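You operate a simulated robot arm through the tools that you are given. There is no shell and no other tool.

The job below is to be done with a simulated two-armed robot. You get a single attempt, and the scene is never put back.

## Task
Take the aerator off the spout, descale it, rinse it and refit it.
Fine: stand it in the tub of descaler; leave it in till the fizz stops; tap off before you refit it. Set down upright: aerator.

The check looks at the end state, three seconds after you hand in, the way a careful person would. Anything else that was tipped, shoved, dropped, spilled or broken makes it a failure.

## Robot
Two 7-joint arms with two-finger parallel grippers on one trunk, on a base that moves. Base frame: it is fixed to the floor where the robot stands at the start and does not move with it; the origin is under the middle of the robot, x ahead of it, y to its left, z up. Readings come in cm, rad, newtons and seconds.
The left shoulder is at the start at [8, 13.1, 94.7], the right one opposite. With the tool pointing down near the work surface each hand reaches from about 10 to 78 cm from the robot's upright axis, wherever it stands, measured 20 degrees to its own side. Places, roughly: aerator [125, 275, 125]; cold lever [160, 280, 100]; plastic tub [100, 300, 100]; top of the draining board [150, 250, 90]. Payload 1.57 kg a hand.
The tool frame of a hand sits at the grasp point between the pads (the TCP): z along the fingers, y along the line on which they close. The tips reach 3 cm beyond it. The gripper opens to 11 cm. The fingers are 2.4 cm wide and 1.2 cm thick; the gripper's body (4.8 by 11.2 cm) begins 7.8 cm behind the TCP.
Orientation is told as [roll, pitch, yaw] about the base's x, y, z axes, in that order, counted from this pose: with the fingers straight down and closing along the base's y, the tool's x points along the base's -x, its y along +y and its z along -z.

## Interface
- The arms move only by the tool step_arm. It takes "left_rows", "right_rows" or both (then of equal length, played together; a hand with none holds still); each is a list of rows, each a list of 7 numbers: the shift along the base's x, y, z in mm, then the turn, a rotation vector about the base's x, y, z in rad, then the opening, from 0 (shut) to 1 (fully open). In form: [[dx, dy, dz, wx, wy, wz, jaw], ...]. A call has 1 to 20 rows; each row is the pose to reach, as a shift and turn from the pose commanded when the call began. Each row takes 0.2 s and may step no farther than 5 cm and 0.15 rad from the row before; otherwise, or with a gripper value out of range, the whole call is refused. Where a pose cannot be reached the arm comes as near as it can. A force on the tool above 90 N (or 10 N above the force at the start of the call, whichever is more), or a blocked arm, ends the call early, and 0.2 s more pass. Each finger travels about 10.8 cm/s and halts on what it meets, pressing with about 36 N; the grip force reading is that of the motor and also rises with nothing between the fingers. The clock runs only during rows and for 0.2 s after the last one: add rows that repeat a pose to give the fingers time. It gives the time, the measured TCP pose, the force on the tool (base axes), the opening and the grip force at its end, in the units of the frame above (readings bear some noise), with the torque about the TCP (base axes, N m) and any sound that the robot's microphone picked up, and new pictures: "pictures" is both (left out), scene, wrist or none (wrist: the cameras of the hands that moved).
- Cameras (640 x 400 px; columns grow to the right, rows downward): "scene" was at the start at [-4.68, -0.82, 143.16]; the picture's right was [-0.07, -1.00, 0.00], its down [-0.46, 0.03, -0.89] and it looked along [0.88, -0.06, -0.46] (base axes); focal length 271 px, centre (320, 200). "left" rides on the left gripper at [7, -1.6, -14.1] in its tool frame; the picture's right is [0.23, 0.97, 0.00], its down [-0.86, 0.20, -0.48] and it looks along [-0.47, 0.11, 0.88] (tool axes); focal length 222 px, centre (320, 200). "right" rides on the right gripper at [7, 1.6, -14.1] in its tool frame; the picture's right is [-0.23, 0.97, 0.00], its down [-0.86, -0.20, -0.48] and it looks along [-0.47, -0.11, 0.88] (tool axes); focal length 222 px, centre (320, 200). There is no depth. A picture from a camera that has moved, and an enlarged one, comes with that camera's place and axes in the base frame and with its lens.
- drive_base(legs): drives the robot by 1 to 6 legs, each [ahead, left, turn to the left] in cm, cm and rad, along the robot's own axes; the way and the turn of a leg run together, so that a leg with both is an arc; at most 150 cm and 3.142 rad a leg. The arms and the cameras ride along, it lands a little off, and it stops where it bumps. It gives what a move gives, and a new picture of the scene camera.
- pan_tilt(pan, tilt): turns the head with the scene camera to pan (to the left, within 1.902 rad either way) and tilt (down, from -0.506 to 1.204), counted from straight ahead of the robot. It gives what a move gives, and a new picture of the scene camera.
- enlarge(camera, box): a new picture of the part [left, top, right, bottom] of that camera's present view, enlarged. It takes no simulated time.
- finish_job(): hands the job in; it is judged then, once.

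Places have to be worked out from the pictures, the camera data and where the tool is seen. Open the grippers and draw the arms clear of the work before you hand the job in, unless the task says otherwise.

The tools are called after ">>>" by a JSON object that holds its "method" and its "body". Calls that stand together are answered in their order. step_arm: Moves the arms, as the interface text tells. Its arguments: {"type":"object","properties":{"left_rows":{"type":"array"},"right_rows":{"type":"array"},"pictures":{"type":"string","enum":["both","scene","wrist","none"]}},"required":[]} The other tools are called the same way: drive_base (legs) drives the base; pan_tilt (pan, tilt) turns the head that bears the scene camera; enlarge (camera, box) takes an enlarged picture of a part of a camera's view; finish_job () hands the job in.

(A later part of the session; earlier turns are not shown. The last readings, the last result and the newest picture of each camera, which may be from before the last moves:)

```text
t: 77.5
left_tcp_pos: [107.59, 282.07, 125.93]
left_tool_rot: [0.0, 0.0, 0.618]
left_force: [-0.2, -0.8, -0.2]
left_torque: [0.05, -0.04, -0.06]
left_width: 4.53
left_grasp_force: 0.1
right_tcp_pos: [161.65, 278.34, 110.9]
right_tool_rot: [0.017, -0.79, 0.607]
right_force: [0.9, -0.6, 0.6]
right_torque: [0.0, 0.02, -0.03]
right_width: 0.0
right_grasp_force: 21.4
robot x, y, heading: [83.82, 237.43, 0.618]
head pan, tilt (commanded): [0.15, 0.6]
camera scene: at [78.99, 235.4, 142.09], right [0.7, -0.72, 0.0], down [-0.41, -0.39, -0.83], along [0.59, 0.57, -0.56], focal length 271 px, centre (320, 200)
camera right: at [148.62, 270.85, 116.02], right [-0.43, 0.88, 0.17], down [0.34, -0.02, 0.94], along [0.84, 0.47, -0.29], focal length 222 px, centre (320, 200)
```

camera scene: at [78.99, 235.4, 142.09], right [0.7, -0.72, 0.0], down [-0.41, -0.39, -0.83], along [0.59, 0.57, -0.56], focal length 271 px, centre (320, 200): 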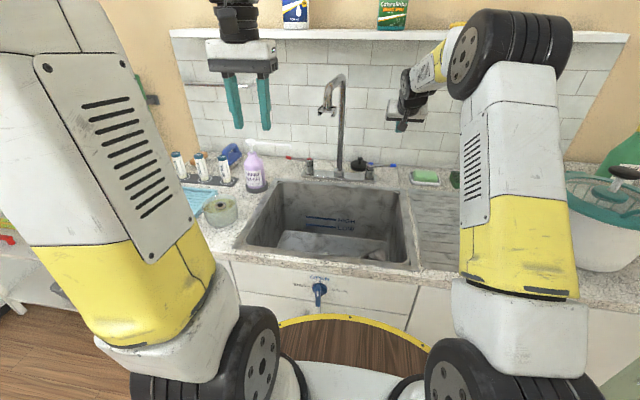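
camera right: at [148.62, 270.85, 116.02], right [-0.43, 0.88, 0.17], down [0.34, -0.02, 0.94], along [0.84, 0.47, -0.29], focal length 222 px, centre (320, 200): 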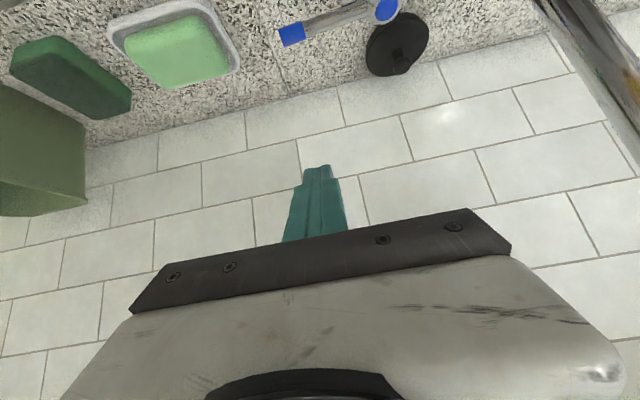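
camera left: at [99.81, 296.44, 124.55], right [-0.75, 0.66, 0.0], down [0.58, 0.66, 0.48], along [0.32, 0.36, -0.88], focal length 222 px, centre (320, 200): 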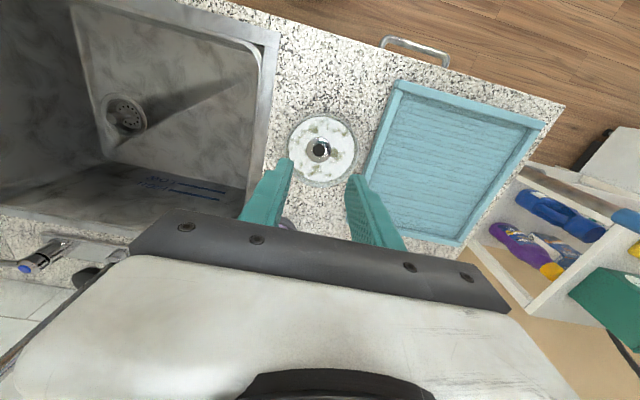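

The fingers hover right above and behind the blue sleeve, which the wrist view confirms at (160.5,277.7). I lower them behind the lever (not touching yet).

>>> {"method": "step_arm", "body": {"right_rows": [[2, 3, -40, 0, 0, 0, 0], [2, 3, -80, 0, 0, 0, 0], [2, 3, -105, 0, 0, 0, 0], [2, 3, -117, 0, 0, 0, 0]], "pictures": "both"}}

>>> {"method": "enlarge", "body": {"camera": "scene", "box": [340, 130, 440, 200]}}

>>> {"method": "enlarge", "body": {"camera": "scene", "box": [180, 170, 280, 240]}}

```text
t: 78.5
left_tcp_pos: [107.46, 282.05, 125.85]
left_tool_rot: [0.0, -0.001, 0.619]
left_force: [-0.2, 0.1, -0.4]
left_torque: [0.05, -0.01, -0.01]
left_width: 4.51
left_grasp_force: 0.1
right_tcp_pos: [161.86, 278.48, 99.08]
right_tool_rot: [0.014, -0.787, 0.606]
right_force: [0.1, 0.0, -0.6]
right_torque: [0.0, 0.02, 0.01]
right_width: 0.0
right_grasp_force: 20.7
robot x, y, heading: [84.12, 237.45, 0.617]
head pan, tilt (commanded): [0.15, 0.6]
camera scene: at [79.01, 235.43, 142.09], right [0.7, -0.72, 0.0], down [-0.41, -0.39, -0.82], along [0.59, 0.57, -0.57], focal length 271 px, centre (320, 200)
camera right: at [148.86, 271.03, 104.13], right [-0.43, 0.89, 0.17], down [0.34, -0.02, 0.94], along [0.84, 0.47, -0.29], focal length 222 px, centre (320, 200)
```

scene: 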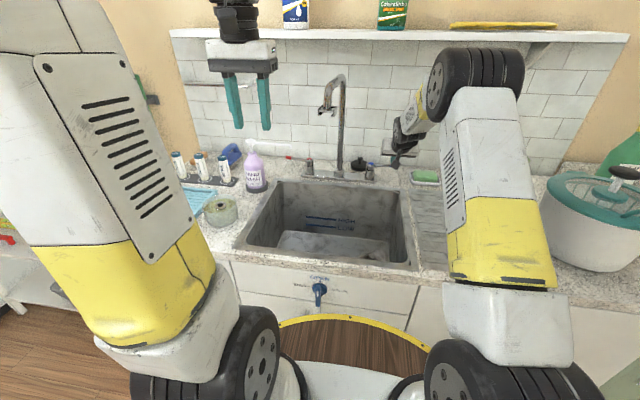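
right: 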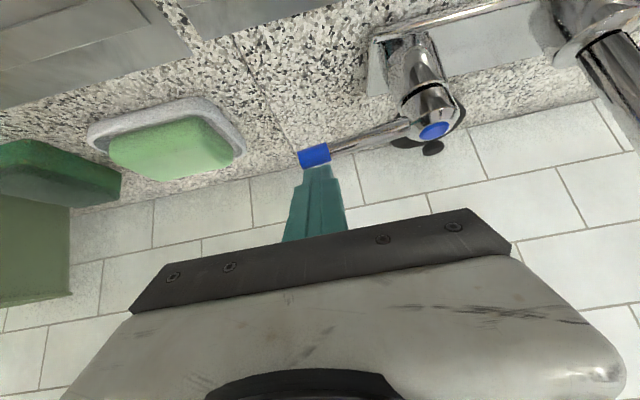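

```text
5.71 times, centred on (390, 165) of scene
camera zoom: at [79.01, 235.43, 142.09], right [0.7, -0.72, 0.0], down [-0.41, -0.39, -0.82], along [0.59, 0.57, -0.57], focal length 1547 px, centre (-80, 400)
```

zoom: 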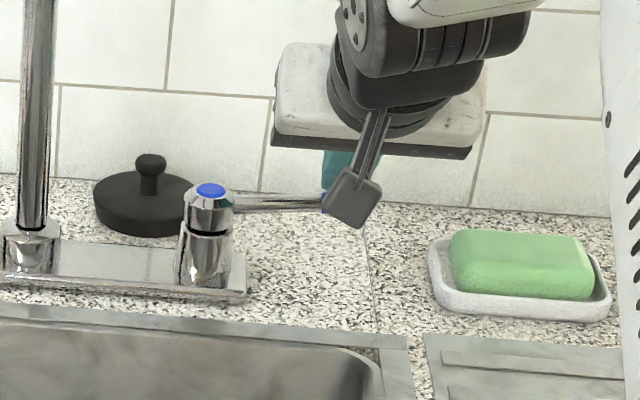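

```text
5.71 times, centred on (230, 205) of scene
camera zoom: at [79.01, 235.43, 142.09], right [0.7, -0.72, 0.0], down [-0.41, -0.39, -0.82], along [0.59, 0.57, -0.57], focal length 1547 px, centre (834, 171)
```

zoom: 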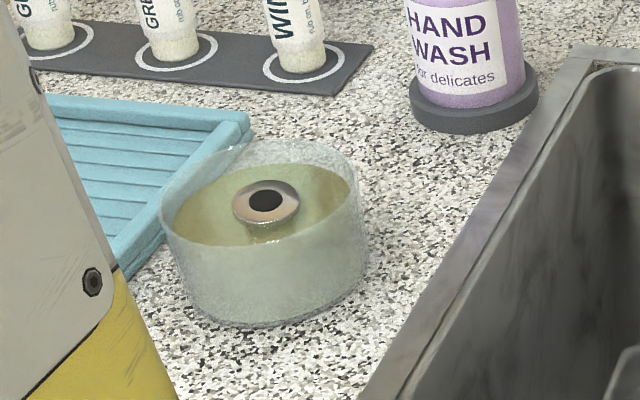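

The foam has gone: the descaler is clear again. The right fingers sit behind the sleeve, ready. From here the left hand can reach the tub, so I bring it above the aerator.

>>> {"method": "step_arm", "body": {"left_rows": [[-3, 40, -20, 0, 0, 0, 0.45], [-7, 80, -45, 0, 0, 0, 0.45], [-11, 120, -70, 0, 0, 0, 0.45], [-16, 160, -95, 0, 0, 0, 0.45], [-21, 202, -120, 0, 0, 0, 0.45], [-21, 204, -145, 0, 0, 0, 0.45], [-21, 204, -160, 0, 0, 0, 0.45]], "pictures": "both"}}

>>> {"method": "enlarge", "body": {"camera": "left", "box": [220, 70, 420, 195]}}

>>> {"method": "enlarge", "body": {"camera": "scene", "box": [180, 170, 280, 240]}}

```text
t: 80.1
left_tcp_pos: [105.43, 302.54, 109.85]
left_tool_rot: [-0.002, 0.0, 0.617]
left_force: [-0.4, -0.8, 0.1]
left_torque: [0.01, 0.03, 0.0]
left_width: 4.98
left_grasp_force: 0.0
right_tcp_pos: [161.8, 278.58, 99.08]
right_tool_rot: [0.016, -0.787, 0.607]
right_force: [0.1, 0.3, 0.3]
right_torque: [0.01, 0.03, -0.01]
right_width: 0.0
right_grasp_force: 21.2
robot x, y, heading: [83.95, 237.61, 0.617]
head pan, tilt (commanded): [0.15, 0.6]
camera scene: at [79.02, 235.43, 142.09], right [0.7, -0.72, 0.0], down [-0.41, -0.39, -0.82], along [0.59, 0.57, -0.57], focal length 271 px, centre (320, 200)
camera left: at [100.74, 297.13, 124.1], right [-0.75, 0.66, 0.0], down [0.58, 0.66, 0.48], along [0.32, 0.36, -0.88], focal length 222 px, centre (320, 200)
```

scene: 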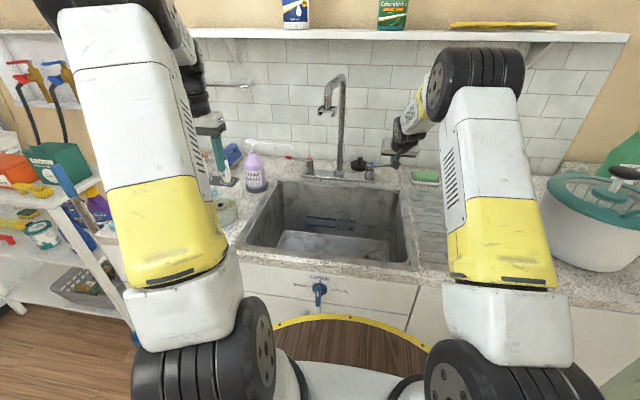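
left: 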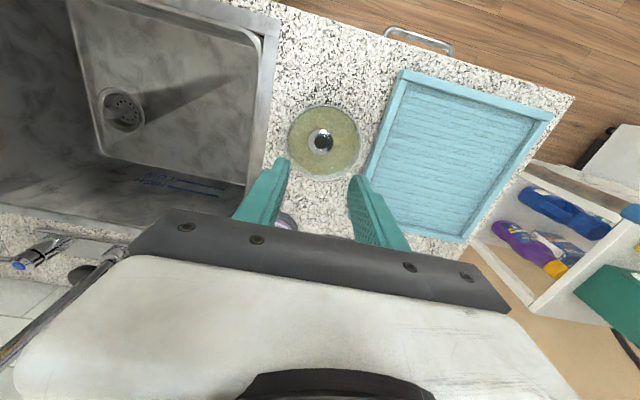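

```text
3.20 times, centred on (320, 132) of left
camera zoom: at [100.74, 297.13, 124.1], right [-0.75, 0.66, 0.0], down [0.58, 0.66, 0.48], along [0.32, 0.36, -0.88], focal length 711 px, centre (320, 416)
```

zoom: 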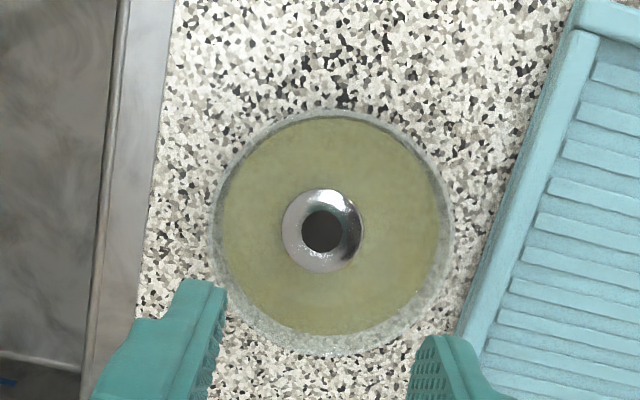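

```text
5.71 times, centred on (230, 205) of scene
camera zoom: at [79.02, 235.43, 142.09], right [0.7, -0.72, 0.0], down [-0.41, -0.39, -0.82], along [0.59, 0.57, -0.57], focal length 1547 px, centre (834, 171)
```

zoom: 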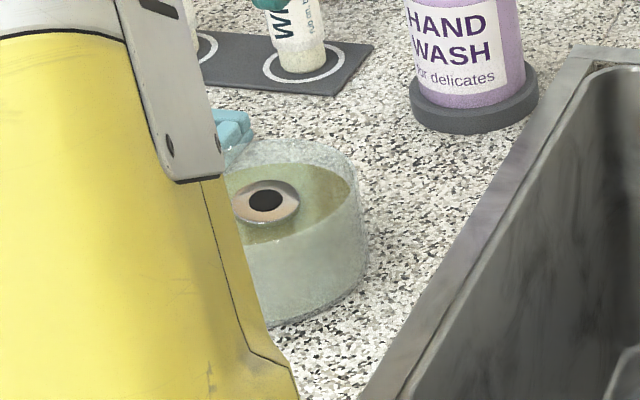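

The liquid is clear and still, so the fizz has stopped; the aerator is centred under the hand. I lower around the flange and close.

>>> {"method": "step_arm", "body": {"left_rows": [[-1, 1, -40, 0, 0, 0, 0.45], [-1, 1, -80, 0, 0, 0, 0.45], [-1, 1, -115, 0, 0, 0, 0.45], [-1, 1, -134, 0, 0, 0, 0.45], [-1, 1, -134, 0, 0, 0, 0.45]], "pictures": "wrist"}}

>>> {"method": "enlarge", "body": {"camera": "left", "box": [220, 90, 420, 215]}}

```text
t: 81.3
left_tcp_pos: [105.42, 302.64, 96.45]
left_tool_rot: [0.001, 0.0, 0.617]
left_force: [-0.3, 0.0, -1.0]
left_torque: [0.02, 0.0, 0.01]
left_width: 4.91
left_grasp_force: 0.0
right_tcp_pos: [161.86, 278.41, 99.12]
right_tool_rot: [0.015, -0.786, 0.607]
right_force: [-0.3, 1.2, -0.4]
right_torque: [0.02, 0.02, -0.01]
right_width: 0.01
right_grasp_force: 21.2
robot x, y, heading: [83.88, 237.68, 0.621]
head pan, tilt (commanded): [0.15, 0.6]
camera left: at [100.64, 297.23, 110.72], right [-0.75, 0.66, 0.0], down [0.58, 0.66, 0.48], along [0.32, 0.36, -0.88], focal length 222 px, centre (320, 200)
```

left: 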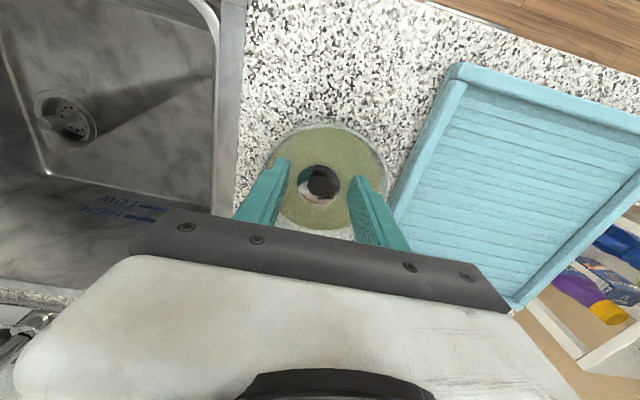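

```text
3.20 times, centred on (320, 152) of left
camera zoom: at [100.64, 297.23, 110.72], right [-0.75, 0.66, 0.0], down [0.58, 0.66, 0.48], along [0.32, 0.36, -0.88], focal length 711 px, centre (320, 352)
```

zoom: 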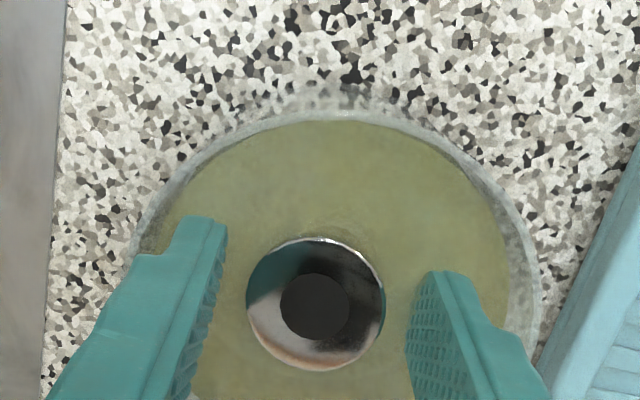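

Well centred. I close the left gripper on the flange and lift it clear of the tub, letting it drip above the liquid.

>>> {"method": "step_arm", "body": {"left_rows": [[0, 0, 0, 0, 0, 0, 0.36], [0, 0, 0, 0, 0, 0, 0.28], [0, 0, 0, 0, 0, 0, 0.22], [0, 0, 0, 0, 0, 0, 0.22], [0, 0, 20, 0, 0, 0, 0.22], [0, 0, 60, 0, 0, 0, 0.22], [0, 0, 90, 0, 0, 0, 0.22], [0, 0, 90, 0, 0, 0, 0.22], [0, 0, 90, 0, 0, 0, 0.22], [0, 0, 90, 0, 0, 0, 0.22]], "pictures": "both"}}

>>> {"method": "enlarge", "body": {"camera": "left", "box": [220, 90, 420, 215]}}

>>> {"method": "enlarge", "body": {"camera": "scene", "box": [180, 140, 280, 240]}}

```text
t: 83.5
left_tcp_pos: [105.37, 302.59, 105.46]
left_tool_rot: [0.001, 0.002, 0.618]
left_force: [-0.1, 0.3, -0.1]
left_torque: [0.01, -0.03, -0.01]
left_width: 3.24
left_grasp_force: 36.1
right_tcp_pos: [161.98, 278.37, 99.11]
right_tool_rot: [0.014, -0.787, 0.608]
right_force: [0.0, 0.4, 1.2]
right_torque: [0.0, -0.02, -0.01]
right_width: 0.0
right_grasp_force: 21.5
robot x, y, heading: [83.84, 237.55, 0.618]
head pan, tilt (commanded): [0.15, 0.6]
camera scene: at [79.02, 235.44, 142.09], right [0.7, -0.72, 0.0], down [-0.41, -0.39, -0.82], along [0.59, 0.57, -0.57], focal length 271 px, centre (320, 200)
camera left: at [100.66, 297.24, 119.68], right [-0.75, 0.66, 0.0], down [0.58, 0.66, 0.48], along [0.32, 0.36, -0.88], focal length 222 px, centre (320, 200)
```

scene: 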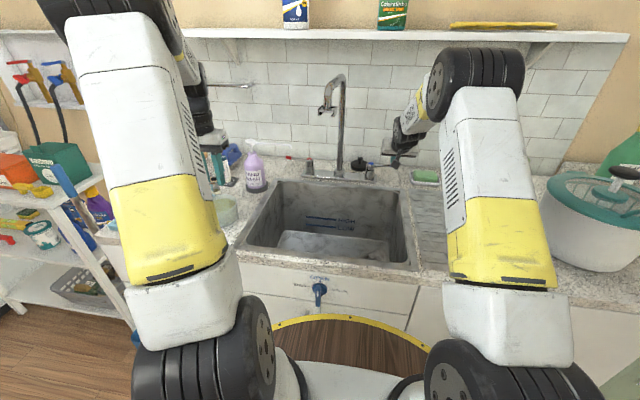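
left: 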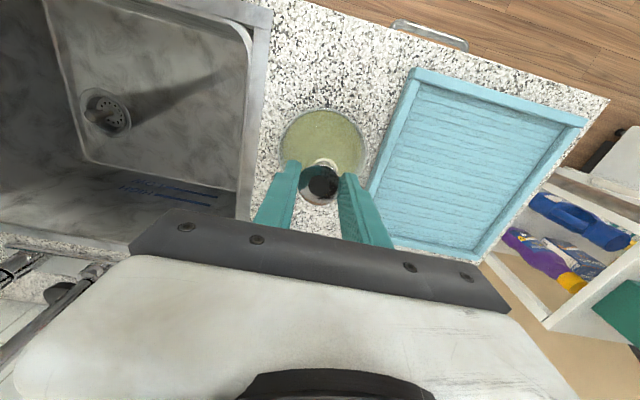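

```text
3.20 times, centred on (320, 152) of left
camera zoom: at [100.66, 297.24, 119.68], right [-0.75, 0.66, 0.0], down [0.58, 0.66, 0.48], along [0.32, 0.36, -0.88], focal length 711 px, centre (320, 352)
```

zoom: 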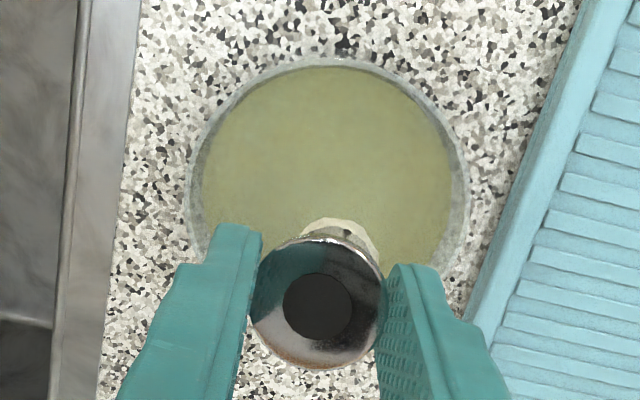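

```text
4.00 times, centred on (230, 190) of scene
camera zoom: at [79.02, 235.44, 142.09], right [0.7, -0.72, 0.0], down [-0.41, -0.39, -0.82], along [0.59, 0.57, -0.57], focal length 1083 px, centre (680, 240)
```

zoom: 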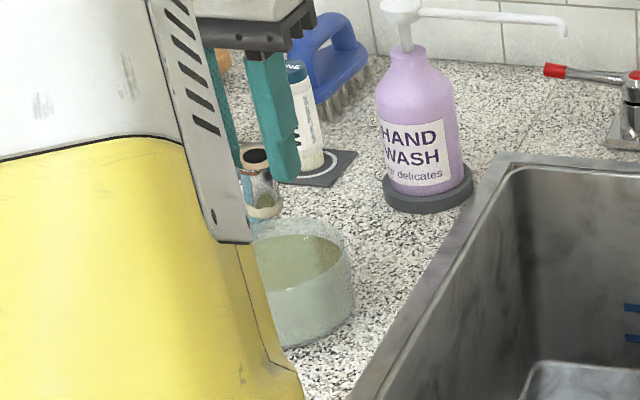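

I check closely whether any scale is left on the aerator.

>>> {"method": "enlarge", "body": {"camera": "scene", "box": [232, 168, 264, 200]}}

>>> {"method": "enlarge", "body": {"camera": "left", "box": [285, 145, 355, 215]}}

```text
12.50 times, centred on (248, 184) of scene
camera zoom: at [79.02, 235.44, 142.09], right [0.7, -0.72, 0.0], down [-0.41, -0.39, -0.82], along [0.59, 0.57, -0.57], focal length 3384 px, centre (1220, 400)
```

zoom: 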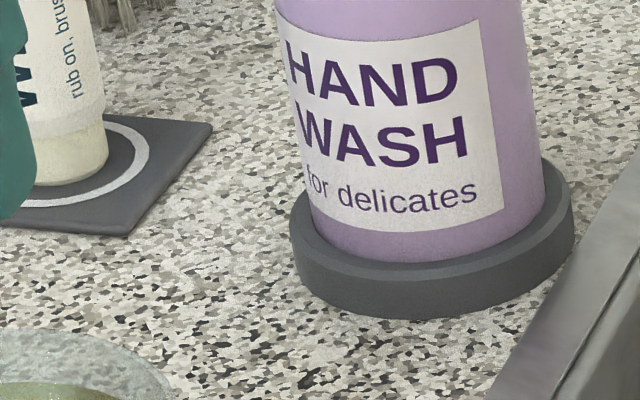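

```text
5.71 times, centred on (320, 180) of left
camera zoom: at [100.66, 297.24, 119.68], right [-0.75, 0.66, 0.0], down [0.58, 0.66, 0.48], along [0.32, 0.36, -0.88], focal length 1269 px, centre (320, 314)
```

zoom: 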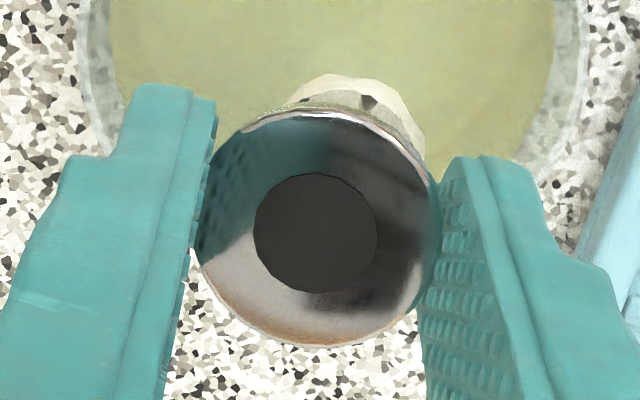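

I aim the enlargement at the right spot.

>>> {"method": "enlarge", "body": {"camera": "scene", "box": [202, 174, 234, 206]}}

```text
12.50 times, centred on (218, 190) of scene
camera zoom: at [79.02, 235.44, 142.09], right [0.7, -0.72, 0.0], down [-0.41, -0.39, -0.82], along [0.59, 0.57, -0.57], focal length 3384 px, centre (1595, 325)
```

zoom: 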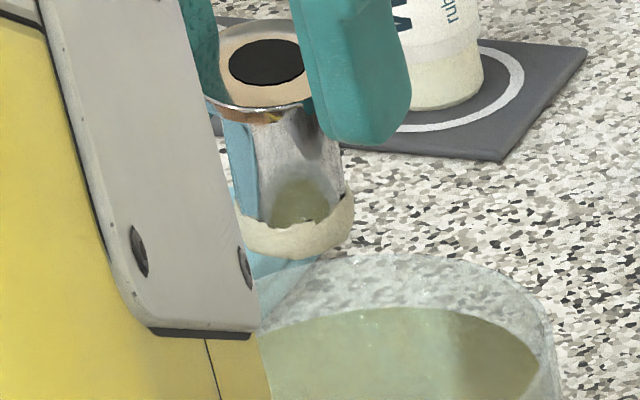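

A ring of scale still clings to the lower rim, so it isn't finished. I put it back onto the tub floor and will watch whether it fizzes again.

>>> {"method": "step_arm", "body": {"left_rows": [[0, 0, -35, 0, 0, 0, 0.22], [0, 0, -65, 0, 0, 0, 0.22], [0, 0, -82, 0, 0, 0, 0.22], [0, 0, -88, 0, 0, 0, 0.22], [0, 0, -89, 0, 0, 0, 0.22], [0, 0, -89, 0, 0, 0, 0.22]], "pictures": "both"}}

>>> {"method": "enlarge", "body": {"camera": "left", "box": [220, 90, 420, 215]}}

```text
t: 84.9
left_tcp_pos: [105.39, 302.59, 96.53]
left_tool_rot: [0.001, 0.0, 0.619]
left_force: [0.0, -0.3, -0.7]
left_torque: [0.0, -0.02, -0.04]
left_width: 3.23
left_grasp_force: 36.4
right_tcp_pos: [161.97, 278.38, 99.15]
right_tool_rot: [0.016, -0.787, 0.607]
right_force: [-1.0, 0.3, -0.6]
right_torque: [0.02, -0.04, 0.02]
right_width: 0.0
right_grasp_force: 20.8
robot x, y, heading: [83.77, 237.79, 0.621]
head pan, tilt (commanded): [0.15, 0.6]
camera scene: at [79.02, 235.44, 142.09], right [0.7, -0.72, 0.0], down [-0.41, -0.39, -0.82], along [0.59, 0.57, -0.57], focal length 271 px, centre (320, 200)
camera left: at [100.7, 297.24, 110.8], right [-0.75, 0.66, 0.0], down [0.58, 0.66, 0.48], along [0.32, 0.36, -0.88], focal length 222 px, centre (320, 200)
```

scene: 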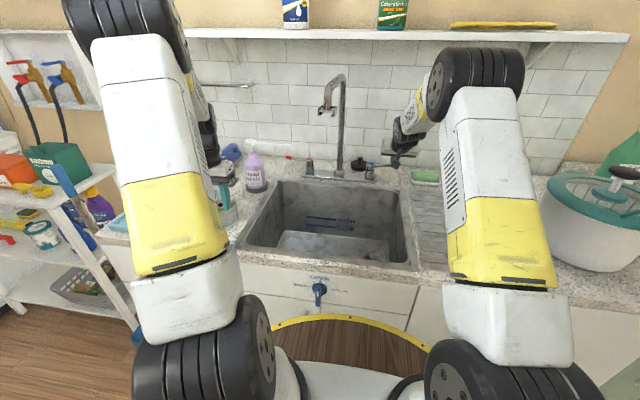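
left: 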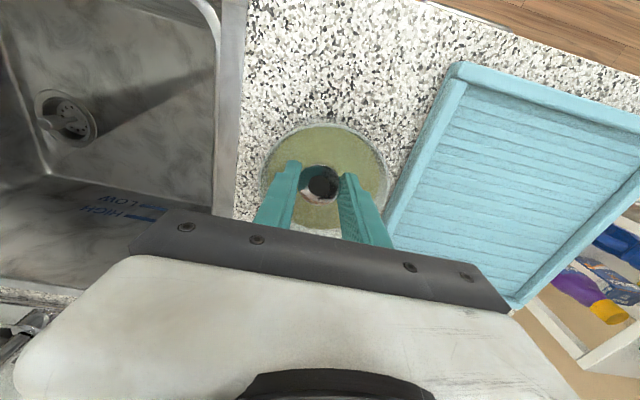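

```text
3.20 times, centred on (320, 152) of left
camera zoom: at [100.7, 297.24, 110.8], right [-0.75, 0.66, 0.0], down [0.58, 0.66, 0.48], along [0.32, 0.36, -0.88], focal length 711 px, centre (320, 352)
```

zoom: 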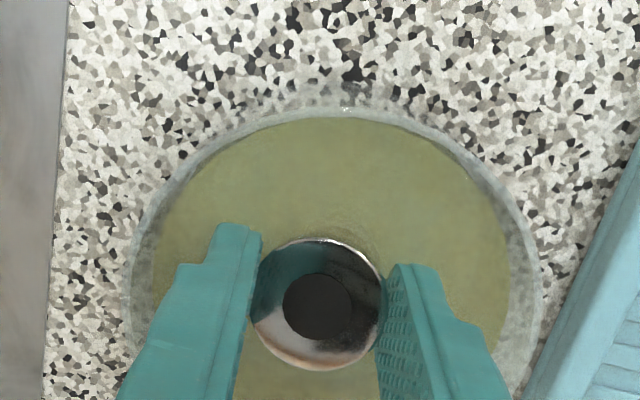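

No foam at the moment. I release it standing again and wait some seconds to see whether anything changes.

>>> {"method": "step_arm", "body": {"left_rows": [[0, 0, 0, 0, 0, 0, 0.3], [0, 0, 0, 0, 0, 0, 0.36], [0, 0, 0, 0, 0, 0, 0.42], [0, 0, 0, 0, 0, 0, 0.42], [0, 0, 0, 0, 0, 0, 0.42], [0, 0, 0, 0, 0, 0, 0.42], [0, 0, 0, 0, 0, 0, 0.42], [0, 0, 0, 0, 0, 0, 0.42], [0, 0, 0, 0, 0, 0, 0.42], [0, 0, 0, 0, 0, 0, 0.42], [0, 0, 0, 0, 0, 0, 0.42], [0, 0, 0, 0, 0, 0, 0.42], [0, 0, 0, 0, 0, 0, 0.42], [0, 0, 0, 0, 0, 0, 0.42], [0, 0, 0, 0, 0, 0, 0.42], [0, 0, 0, 0, 0, 0, 0.42], [0, 0, 0, 0, 0, 0, 0.42], [0, 0, 0, 0, 0, 0, 0.42], [0, 0, 0, 0, 0, 0, 0.42], [0, 0, 0, 0, 0, 0, 0.42]], "pictures": "wrist"}}

>>> {"method": "enlarge", "body": {"camera": "left", "box": [220, 90, 420, 215]}}

```text
t: 89.1
left_tcp_pos: [105.4, 302.66, 96.61]
left_tool_rot: [0.001, 0.001, 0.618]
left_force: [0.2, -0.6, 0.1]
left_torque: [0.02, -0.01, 0.01]
left_width: 4.61
left_grasp_force: 0.1
right_tcp_pos: [161.85, 278.44, 99.15]
right_tool_rot: [0.017, -0.787, 0.608]
right_force: [0.3, -0.4, 0.0]
right_torque: [0.0, 0.02, 0.06]
right_width: 0.0
right_grasp_force: 21.1
robot x, y, heading: [83.75, 237.5, 0.62]
head pan, tilt (commanded): [0.15, 0.6]
camera left: at [100.7, 297.24, 110.82], right [-0.75, 0.66, 0.0], down [0.58, 0.66, 0.48], along [0.32, 0.36, -0.88], focal length 222 px, centre (320, 200)
```

left: 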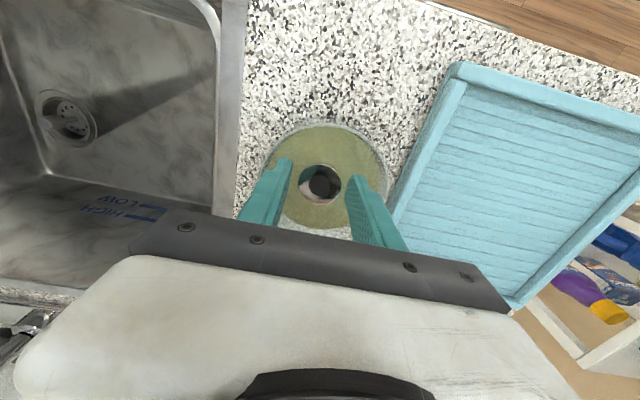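

```text
3.20 times, centred on (320, 152) of left
camera zoom: at [100.7, 297.24, 110.82], right [-0.75, 0.66, 0.0], down [0.58, 0.66, 0.48], along [0.32, 0.36, -0.88], focal length 711 px, centre (320, 352)
```

zoom: 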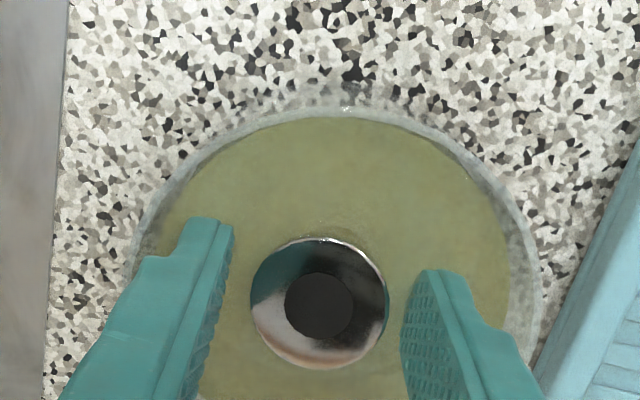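

No foam for over ten seconds now. I regrip, lift and compare the remaining ring with before.

>>> {"method": "step_arm", "body": {"left_rows": [[0, 0, -1, 0, 0, 0, 0.36], [0, 0, -1, 0, 0, 0, 0.28], [0, 0, -1, 0, 0, 0, 0.22], [0, 0, -1, 0, 0, 0, 0.22], [0, 0, 20, 0, 0, 0, 0.22], [0, 0, 60, 0, 0, 0, 0.22], [0, 0, 89, 0, 0, 0, 0.22], [0, 0, 89, 0, 0, 0, 0.22]], "pictures": "both"}}

>>> {"method": "enlarge", "body": {"camera": "scene", "box": [202, 174, 234, 206]}}

>>> {"method": "enlarge", "body": {"camera": "left", "box": [285, 145, 355, 215]}}

```text
t: 90.9
left_tcp_pos: [105.36, 302.55, 105.48]
left_tool_rot: [-0.001, 0.001, 0.619]
left_force: [-0.2, 0.2, -0.6]
left_torque: [-0.01, 0.0, 0.02]
left_width: 3.2
left_grasp_force: 35.7
right_tcp_pos: [161.89, 278.39, 99.06]
right_tool_rot: [0.014, -0.787, 0.607]
right_force: [0.3, 0.1, -0.5]
right_torque: [0.0, -0.02, 0.01]
right_width: 0.0
right_grasp_force: 21.1
robot x, y, heading: [83.66, 237.63, 0.62]
head pan, tilt (commanded): [0.15, 0.6]
camera scene: at [79.02, 235.44, 142.09], right [0.7, -0.72, 0.0], down [-0.41, -0.39, -0.82], along [0.59, 0.57, -0.57], focal length 271 px, centre (320, 200)
camera left: at [100.65, 297.17, 119.72], right [-0.75, 0.66, 0.0], down [0.58, 0.66, 0.48], along [0.32, 0.36, -0.88], focal length 222 px, centre (320, 200)
```

scene: 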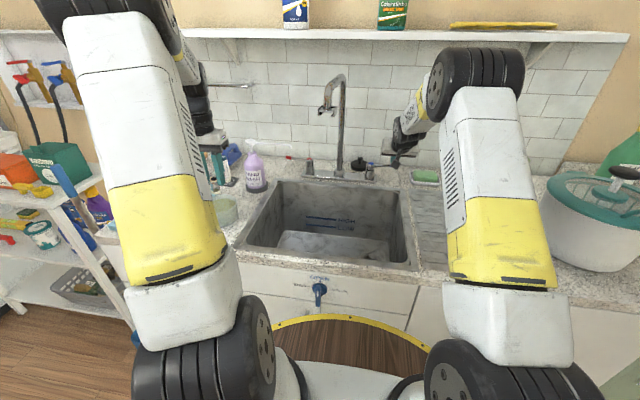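
left: 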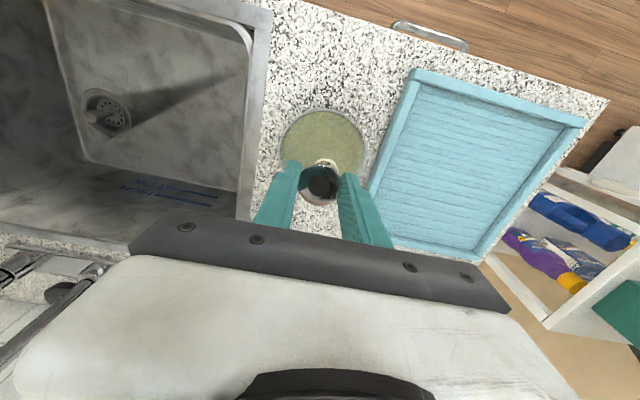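

```text
12.50 times, centred on (218, 190) of scene
camera zoom: at [79.02, 235.44, 142.09], right [0.7, -0.72, 0.0], down [-0.41, -0.39, -0.82], along [0.59, 0.57, -0.57], focal length 3384 px, centre (1595, 325)
```

zoom: 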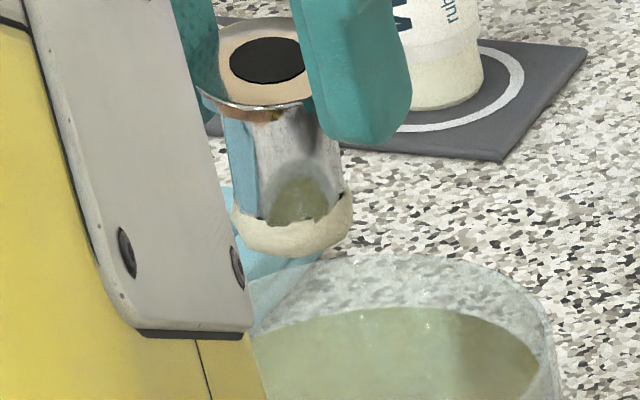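

```text
5.71 times, centred on (320, 180) of left
camera zoom: at [100.65, 297.17, 119.72], right [-0.75, 0.66, 0.0], down [0.58, 0.66, 0.48], along [0.32, 0.36, -0.88], focal length 1269 px, centre (320, 314)
```

zoom: 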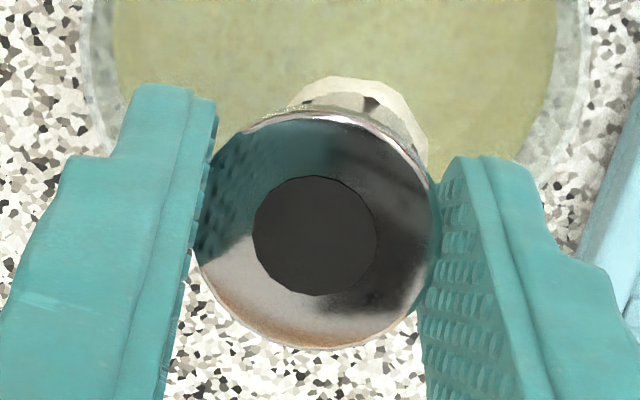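

The ring looks unchanged from seven seconds ago, so the reaction has really ended; what is left should be softened residue for the rinse. To be sure I dip it again, held, for several more seconds and watch for fizz.

>>> {"method": "step_arm", "body": {"left_rows": [[0, 0, -35, 0, 0, 0, 0.22], [0, 0, -65, 0, 0, 0, 0.22], [0, 0, -82, 0, 0, 0, 0.22], [0, 0, -87, 0, 0, 0, 0.22], [0, 0, -87, 0, 0, 0, 0.22], [0, 0, -87, 0, 0, 0, 0.22], [0, 0, -87, 0, 0, 0, 0.22], [0, 0, -87, 0, 0, 0, 0.22], [0, 0, -87, 0, 0, 0, 0.22], [0, 0, -87, 0, 0, 0, 0.22], [0, 0, -87, 0, 0, 0, 0.22], [0, 0, -87, 0, 0, 0, 0.22], [0, 0, -87, 0, 0, 0, 0.22], [0, 0, -87, 0, 0, 0, 0.22], [0, 0, -87, 0, 0, 0, 0.22], [0, 0, -87, 0, 0, 0, 0.22], [0, 0, -87, 0, 0, 0, 0.22], [0, 0, -87, 0, 0, 0, 0.22], [0, 0, -87, 0, 0, 0, 0.22], [0, 0, -87, 0, 0, 0, 0.22]], "pictures": "none"}}

>>> {"method": "step_arm", "body": {"left_rows": [[0, 0, 0, 0, 0, 0, 0.22], [0, 0, 0, 0, 0, 0, 0.22], [0, 0, 0, 0, 0, 0, 0.22], [0, 0, 0, 0, 0, 0, 0.22], [0, 0, 0, 0, 0, 0, 0.22], [0, 0, 0, 0, 0, 0, 0.22], [0, 0, 0, 0, 0, 0, 0.22], [0, 0, 0, 0, 0, 0, 0.22], [0, 0, 0, 0, 0, 0, 0.22], [0, 0, 0, 0, 0, 0, 0.22], [0, 0, 0, 0, 0, 0, 0.22], [0, 0, 0, 0, 0, 0, 0.22], [0, 0, 0, 0, 0, 0, 0.22], [0, 0, 0, 0, 0, 0, 0.22], [0, 0, 0, 0, 0, 0, 0.22], [0, 0, 0, 0, 0, 0, 0.22], [0, 0, 0, 0, 0, 0, 0.22], [0, 0, 0, 0, 0, 0, 0.22], [0, 0, 0, 0, 0, 0, 0.22], [0, 0, 0, 0, 0, 0, 0.22]], "pictures": "both"}}

>>> {"method": "enlarge", "body": {"camera": "left", "box": [220, 90, 420, 215]}}

```text
t: 95.1
left_tcp_pos: [105.28, 302.53, 96.83]
left_tool_rot: [0.001, -0.001, 0.618]
left_force: [0.0, 0.1, -0.1]
left_torque: [0.01, 0.01, -0.05]
left_width: 3.22
left_grasp_force: 36.4
right_tcp_pos: [161.78, 278.34, 99.13]
right_tool_rot: [0.016, -0.788, 0.606]
right_force: [-0.4, 0.9, 0.6]
right_torque: [-0.01, -0.01, 0.03]
right_width: 0.01
right_grasp_force: 21.4
robot x, y, heading: [84.18, 237.71, 0.618]
head pan, tilt (commanded): [0.15, 0.6]
```

```text
t: 99.3
left_tcp_pos: [105.43, 302.63, 96.95]
left_tool_rot: [0.0, 0.001, 0.617]
left_force: [0.2, -0.4, -0.8]
left_torque: [0.01, 0.0, -0.01]
left_width: 3.21
left_grasp_force: 35.9
right_tcp_pos: [161.83, 278.4, 99.04]
right_tool_rot: [0.015, -0.787, 0.607]
right_force: [-0.2, 0.5, -0.1]
right_torque: [0.0, -0.03, -0.01]
right_width: 0.01
right_grasp_force: 21.4
robot x, y, heading: [83.88, 237.64, 0.62]
head pan, tilt (commanded): [0.15, 0.6]
camera scene: at [79.02, 235.44, 142.09], right [0.7, -0.72, 0.0], down [-0.41, -0.39, -0.82], along [0.59, 0.57, -0.57], focal length 271 px, centre (320, 200)
camera left: at [100.68, 297.2, 111.03], right [-0.75, 0.66, 0.0], down [0.58, 0.66, 0.48], along [0.32, 0.36, -0.88], focal length 222 px, centre (320, 200)
```

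scene: 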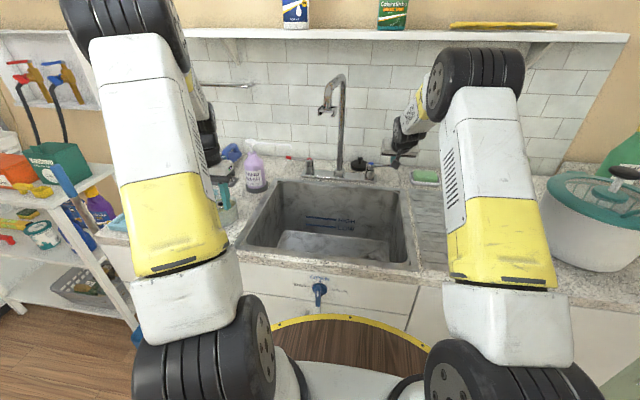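
left: 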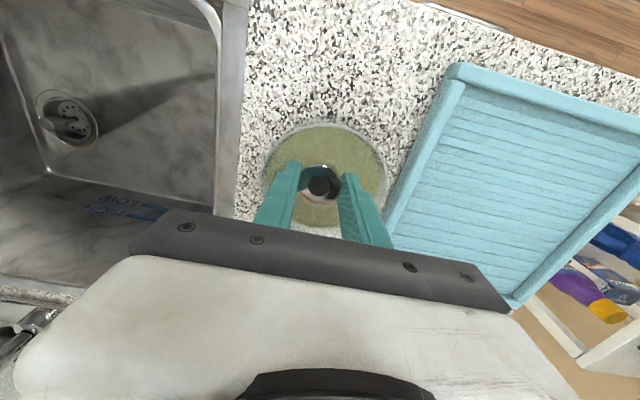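

```text
3.20 times, centred on (320, 152) of left
camera zoom: at [100.68, 297.2, 111.03], right [-0.75, 0.66, 0.0], down [0.58, 0.66, 0.48], along [0.32, 0.36, -0.88], focal length 711 px, centre (320, 352)
```

zoom: 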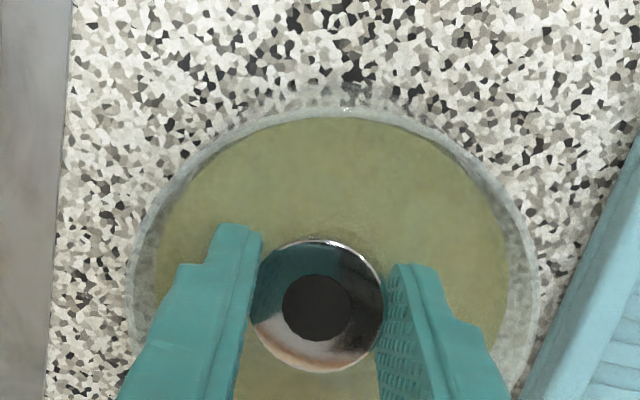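

Still no fizz. Since scale remains visible I give it one more generous soak, standing free, about 16 seconds, to rule out a mere lull.

>>> {"method": "step_arm", "body": {"left_rows": [[0, 0, -3, 0, 0, 0, 0.22], [0, 0, -3, 0, 0, 0, 0.3], [0, 0, -3, 0, 0, 0, 0.36], [0, 0, -3, 0, 0, 0, 0.42], [0, 0, -3, 0, 0, 0, 0.42], [0, 0, -3, 0, 0, 0, 0.42], [0, 0, -3, 0, 0, 0, 0.42], [0, 0, -3, 0, 0, 0, 0.42], [0, 0, -3, 0, 0, 0, 0.42], [0, 0, -3, 0, 0, 0, 0.42], [0, 0, -3, 0, 0, 0, 0.42], [0, 0, -3, 0, 0, 0, 0.42], [0, 0, -3, 0, 0, 0, 0.42], [0, 0, -3, 0, 0, 0, 0.42], [0, 0, -3, 0, 0, 0, 0.42], [0, 0, -3, 0, 0, 0, 0.42], [0, 0, -3, 0, 0, 0, 0.42], [0, 0, -3, 0, 0, 0, 0.42], [0, 0, -3, 0, 0, 0, 0.42], [0, 0, -3, 0, 0, 0, 0.42]], "pictures": "none"}}

>>> {"method": "step_arm", "body": {"left_rows": [[0, 0, 0, 0, 0, 0, 0.42], [0, 0, 0, 0, 0, 0, 0.42], [0, 0, 0, 0, 0, 0, 0.42], [0, 0, 0, 0, 0, 0, 0.42], [0, 0, 0, 0, 0, 0, 0.42], [0, 0, 0, 0, 0, 0, 0.42], [0, 0, 0, 0, 0, 0, 0.42], [0, 0, 0, 0, 0, 0, 0.42], [0, 0, 0, 0, 0, 0, 0.42], [0, 0, 0, 0, 0, 0, 0.42], [0, 0, 0, 0, 0, 0, 0.42], [0, 0, 0, 0, 0, 0, 0.42], [0, 0, 0, 0, 0, 0, 0.42], [0, 0, 0, 0, 0, 0, 0.42], [0, 0, 0, 0, 0, 0, 0.42], [0, 0, 0, 0, 0, 0, 0.42], [0, 0, 0, 0, 0, 0, 0.42], [0, 0, 0, 0, 0, 0, 0.42], [0, 0, 0, 0, 0, 0, 0.42], [0, 0, 0, 0, 0, 0, 0.42]], "pictures": "wrist"}}

>>> {"method": "step_arm", "body": {"left_rows": [[0, 0, 0, 0, 0, 0, 0.42], [0, 0, 0, 0, 0, 0, 0.42], [0, 0, 0, 0, 0, 0, 0.42], [0, 0, 0, 0, 0, 0, 0.42], [0, 0, 0, 0, 0, 0, 0.42], [0, 0, 0, 0, 0, 0, 0.42], [0, 0, 0, 0, 0, 0, 0.42], [0, 0, 0, 0, 0, 0, 0.42], [0, 0, 0, 0, 0, 0, 0.42], [0, 0, 0, 0, 0, 0, 0.42], [0, 0, 0, 0, 0, 0, 0.42], [0, 0, 0, 0, 0, 0, 0.42], [0, 0, 0, 0, 0, 0, 0.42], [0, 0, 0, 0, 0, 0, 0.42], [0, 0, 0, 0, 0, 0, 0.42], [0, 0, 0, 0, 0, 0, 0.42], [0, 0, 0, 0, 0, 0, 0.42], [0, 0, 0, 0, 0, 0, 0.42], [0, 0, 0, 0, 0, 0, 0.42], [0, 0, 0, 0, 0, 0, 0.42]], "pictures": "wrist"}}

>>> {"method": "step_arm", "body": {"left_rows": [[0, 0, 0, 0, 0, 0, 0.42], [0, 0, 0, 0, 0, 0, 0.42], [0, 0, 0, 0, 0, 0, 0.42], [0, 0, 0, 0, 0, 0, 0.42], [0, 0, 0, 0, 0, 0, 0.42], [0, 0, 0, 0, 0, 0, 0.42], [0, 0, 0, 0, 0, 0, 0.42], [0, 0, 0, 0, 0, 0, 0.42], [0, 0, 0, 0, 0, 0, 0.42], [0, 0, 0, 0, 0, 0, 0.42], [0, 0, 0, 0, 0, 0, 0.42], [0, 0, 0, 0, 0, 0, 0.42], [0, 0, 0, 0, 0, 0, 0.42], [0, 0, 0, 0, 0, 0, 0.42], [0, 0, 0, 0, 0, 0, 0.42], [0, 0, 0, 0, 0, 0, 0.42], [0, 0, 0, 0, 0, 0, 0.42], [0, 0, 0, 0, 0, 0, 0.42], [0, 0, 0, 0, 0, 0, 0.42], [0, 0, 0, 0, 0, 0, 0.42]], "pictures": "wrist"}}

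```text
t: 103.5
left_tcp_pos: [105.45, 302.6, 96.38]
left_tool_rot: [0.0, -0.001, 0.617]
left_force: [0.1, 0.7, 0.1]
left_torque: [0.02, 0.0, 0.04]
left_width: 4.62
left_grasp_force: 0.0
right_tcp_pos: [161.91, 278.46, 99.16]
right_tool_rot: [0.015, -0.788, 0.608]
right_force: [-0.6, -0.8, -0.1]
right_torque: [0.01, 0.02, 0.01]
right_width: 0.02
right_grasp_force: 21.1
robot x, y, heading: [83.87, 237.49, 0.619]
head pan, tilt (commanded): [0.15, 0.6]
```

```text
t: 107.7
left_tcp_pos: [105.43, 302.61, 96.4]
left_tool_rot: [-0.001, 0.0, 0.619]
left_force: [0.5, -0.3, -0.6]
left_torque: [0.01, 0.03, -0.01]
left_width: 4.59
left_grasp_force: 0.0
right_tcp_pos: [162.01, 278.54, 99.09]
right_tool_rot: [0.015, -0.787, 0.607]
right_force: [0.3, -0.2, 1.0]
right_torque: [0.01, 0.0, -0.05]
right_width: 0.0
right_grasp_force: 21.2
robot x, y, heading: [84.06, 237.43, 0.62]
head pan, tilt (commanded): [0.15, 0.6]
camera left: at [100.68, 297.19, 110.74], right [-0.75, 0.66, 0.0], down [0.58, 0.66, 0.48], along [0.32, 0.36, -0.88], focal length 222 px, centre (320, 200)
```

left: 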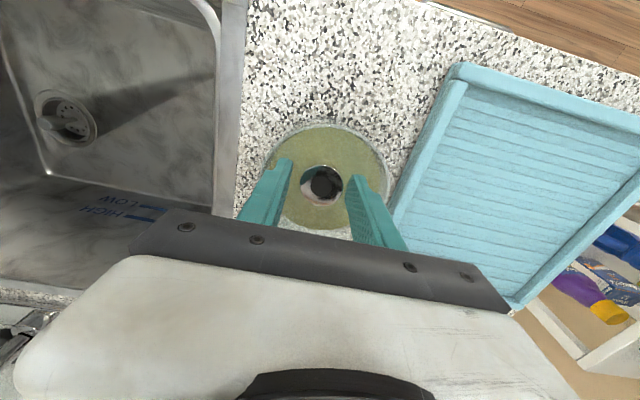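

```text
t: 111.9
left_tcp_pos: [105.35, 302.56, 96.59]
left_tool_rot: [0.0, -0.001, 0.617]
left_force: [0.1, 0.3, -0.4]
left_torque: [-0.04, 0.02, -0.01]
left_width: 4.61
left_grasp_force: 0.1
right_tcp_pos: [161.84, 278.46, 99.13]
right_tool_rot: [0.015, -0.787, 0.609]
right_force: [0.1, 0.6, -1.0]
right_torque: [0.0, 0.01, -0.01]
right_width: 0.0
right_grasp_force: 21.3
robot x, y, heading: [84.14, 237.49, 0.622]
head pan, tilt (commanded): [0.15, 0.6]
camera left: at [100.68, 297.19, 110.74], right [-0.75, 0.66, 0.0], down [0.58, 0.66, 0.48], along [0.32, 0.36, -0.88], focal length 222 px, centre (320, 200)
```

left: 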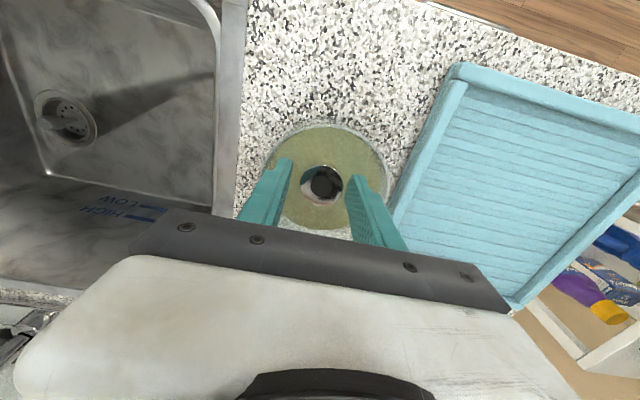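

```text
t: 116.1
left_tcp_pos: [105.37, 302.63, 96.66]
left_tool_rot: [0.0, 0.001, 0.617]
left_force: [-0.4, -0.9, -0.3]
left_torque: [0.0, -0.01, 0.01]
left_width: 4.63
left_grasp_force: 0.0
right_tcp_pos: [162.03, 278.41, 99.12]
right_tool_rot: [0.016, -0.787, 0.608]
right_force: [1.3, -0.6, -0.3]
right_torque: [-0.01, -0.02, 0.03]
right_width: 0.0
right_grasp_force: 21.2
robot x, y, heading: [84.12, 237.61, 0.62]
head pan, tilt (commanded): [0.15, 0.6]
camera left: at [100.68, 297.19, 110.74], right [-0.75, 0.66, 0.0], down [0.58, 0.66, 0.48], along [0.32, 0.36, -0.88], focal length 222 px, centre (320, 200)
```

left: 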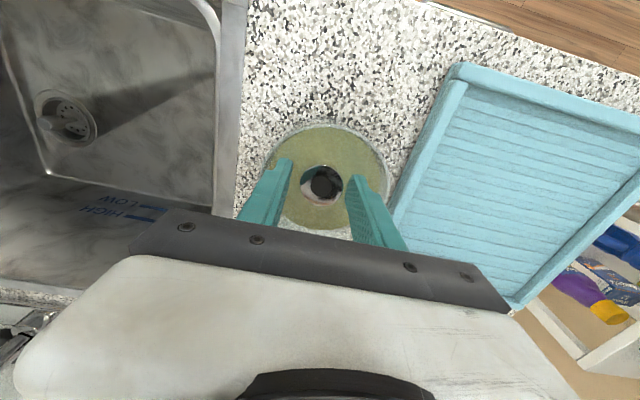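

Fifty seconds in and no fizz at all, so the soak is finished. I regrip the aerator and lift it 10 cm.

>>> {"method": "step_arm", "body": {"left_rows": [[0, 0, -1, 0, 0, 0, 0.36], [0, 0, -1, 0, 0, 0, 0.28], [0, 0, -1, 0, 0, 0, 0.22], [0, 0, -1, 0, 0, 0, 0.22], [0, 0, 20, 0, 0, 0, 0.22], [0, 0, 60, 0, 0, 0, 0.22], [0, 0, 95, 0, 0, 0, 0.22], [0, 0, 95, 0, 0, 0, 0.22], [0, 0, 95, 0, 0, 0, 0.22], [0, 0, 95, 0, 0, 0, 0.22], [0, 0, 95, 0, 0, 0, 0.22], [0, 0, 95, 0, 0, 0, 0.22]], "pictures": "both"}}

>>> {"method": "enlarge", "body": {"camera": "scene", "box": [202, 170, 234, 202]}}

```text
t: 118.7
left_tcp_pos: [105.4, 302.53, 106.12]
left_tool_rot: [0.001, -0.002, 0.617]
left_force: [-0.2, 0.1, -0.8]
left_torque: [0.01, 0.02, 0.01]
left_width: 3.2
left_grasp_force: 36.3
right_tcp_pos: [161.75, 278.32, 99.04]
right_tool_rot: [0.017, -0.787, 0.608]
right_force: [-0.2, 0.0, -0.3]
right_torque: [0.0, 0.0, 0.0]
right_width: 0.0
right_grasp_force: 21.1
robot x, y, heading: [83.96, 237.66, 0.617]
head pan, tilt (commanded): [0.15, 0.6]
camera scene: at [79.02, 235.44, 142.09], right [0.7, -0.72, 0.0], down [-0.41, -0.39, -0.82], along [0.59, 0.57, -0.57], focal length 271 px, centre (320, 200)
camera left: at [100.75, 297.17, 120.25], right [-0.75, 0.66, 0.0], down [0.58, 0.66, 0.48], along [0.32, 0.36, -0.88], focal length 222 px, centre (320, 200)
```

scene: 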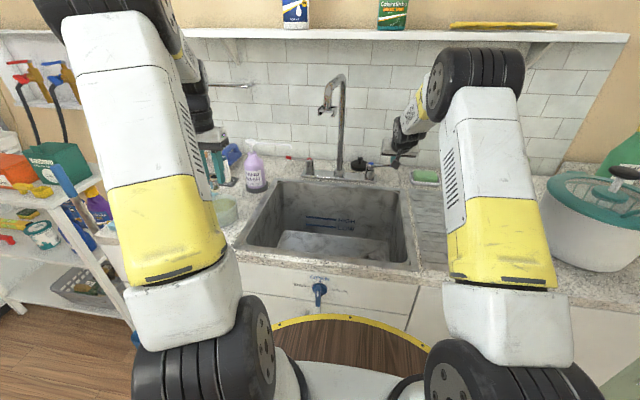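
left: 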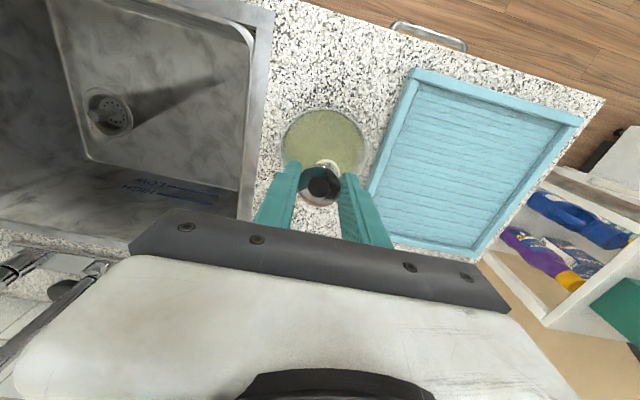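

```text
12.50 times, centred on (218, 186) of scene
camera zoom: at [79.02, 235.44, 142.09], right [0.7, -0.72, 0.0], down [-0.41, -0.39, -0.82], along [0.59, 0.57, -0.57], focal length 3384 px, centre (1595, 375)
```

zoom: 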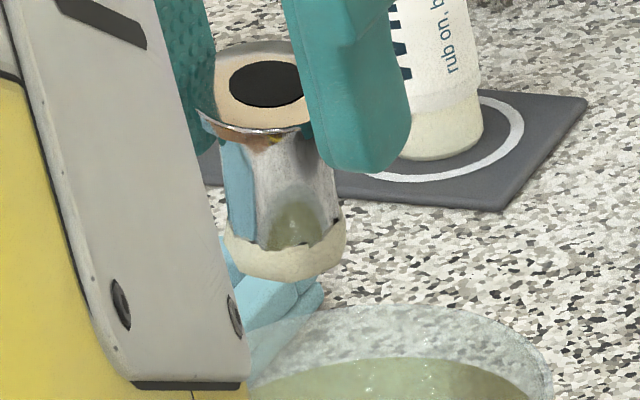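

The ring is unchanged, so the rest must come off in the rinse. I carry the aerator over the sink toward the spout while pitching the left tool to about 45°.

>>> {"method": "step_arm", "body": {"left_rows": [[10, -10, 30, 0, 0, 0, 0.22], [40, -40, 50, 0.0634, -0.1178, -0.0398, 0.22], [72, -75, 60, 0.123, -0.2287, -0.0773, 0.22], [104, -110, 60, 0.1864, -0.3466, -0.1171, 0.22], [136, -140, 60, 0.2498, -0.4644, -0.1568, 0.22], [165, -165, 50, 0.3094, -0.5753, -0.1943, 0.22], [190, -185, 35, 0.3728, -0.6931, -0.2341, 0.22], [190, -185, 35, 0.3728, -0.6931, -0.2341, 0.22]], "pictures": "both"}}

```text
t: 120.5
left_tcp_pos: [124.27, 284.14, 109.45]
left_tool_rot: [0.0, -0.785, 0.371]
left_force: [-0.2, -0.8, 0.1]
left_torque: [0.0, 0.01, 0.0]
left_width: 3.22
left_grasp_force: 36.3
right_tcp_pos: [161.94, 278.45, 99.09]
right_tool_rot: [0.017, -0.786, 0.61]
right_force: [-0.2, 0.4, 0.8]
right_torque: [0.0, 0.02, -0.05]
right_width: 0.0
right_grasp_force: 21.5
robot x, y, heading: [83.64, 237.59, 0.624]
head pan, tilt (commanded): [0.15, 0.6]
camera scene: at [79.01, 235.44, 142.09], right [0.7, -0.72, 0.0], down [-0.41, -0.39, -0.82], along [0.59, 0.57, -0.57], focal length 271 px, centre (320, 200)
camera left: at [111.07, 277.1, 114.62], right [-0.5, 0.85, -0.16], down [0.18, 0.28, 0.94], along [0.85, 0.45, -0.29], focal length 222 px, centre (320, 200)
```

scene: 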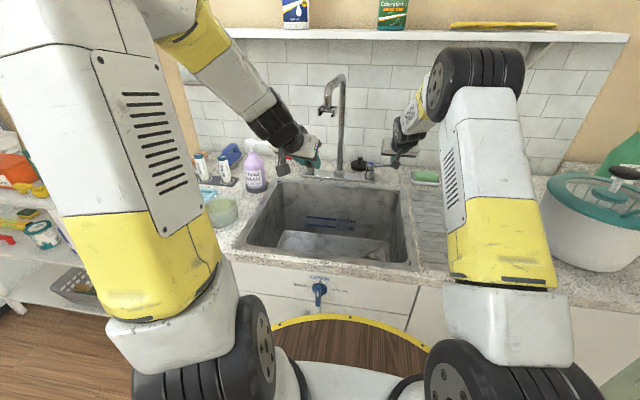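
left: 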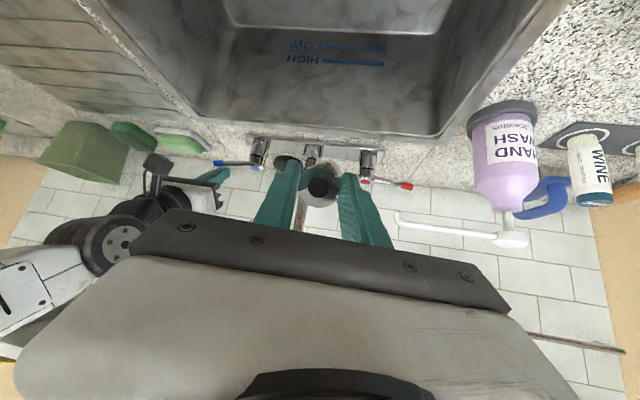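

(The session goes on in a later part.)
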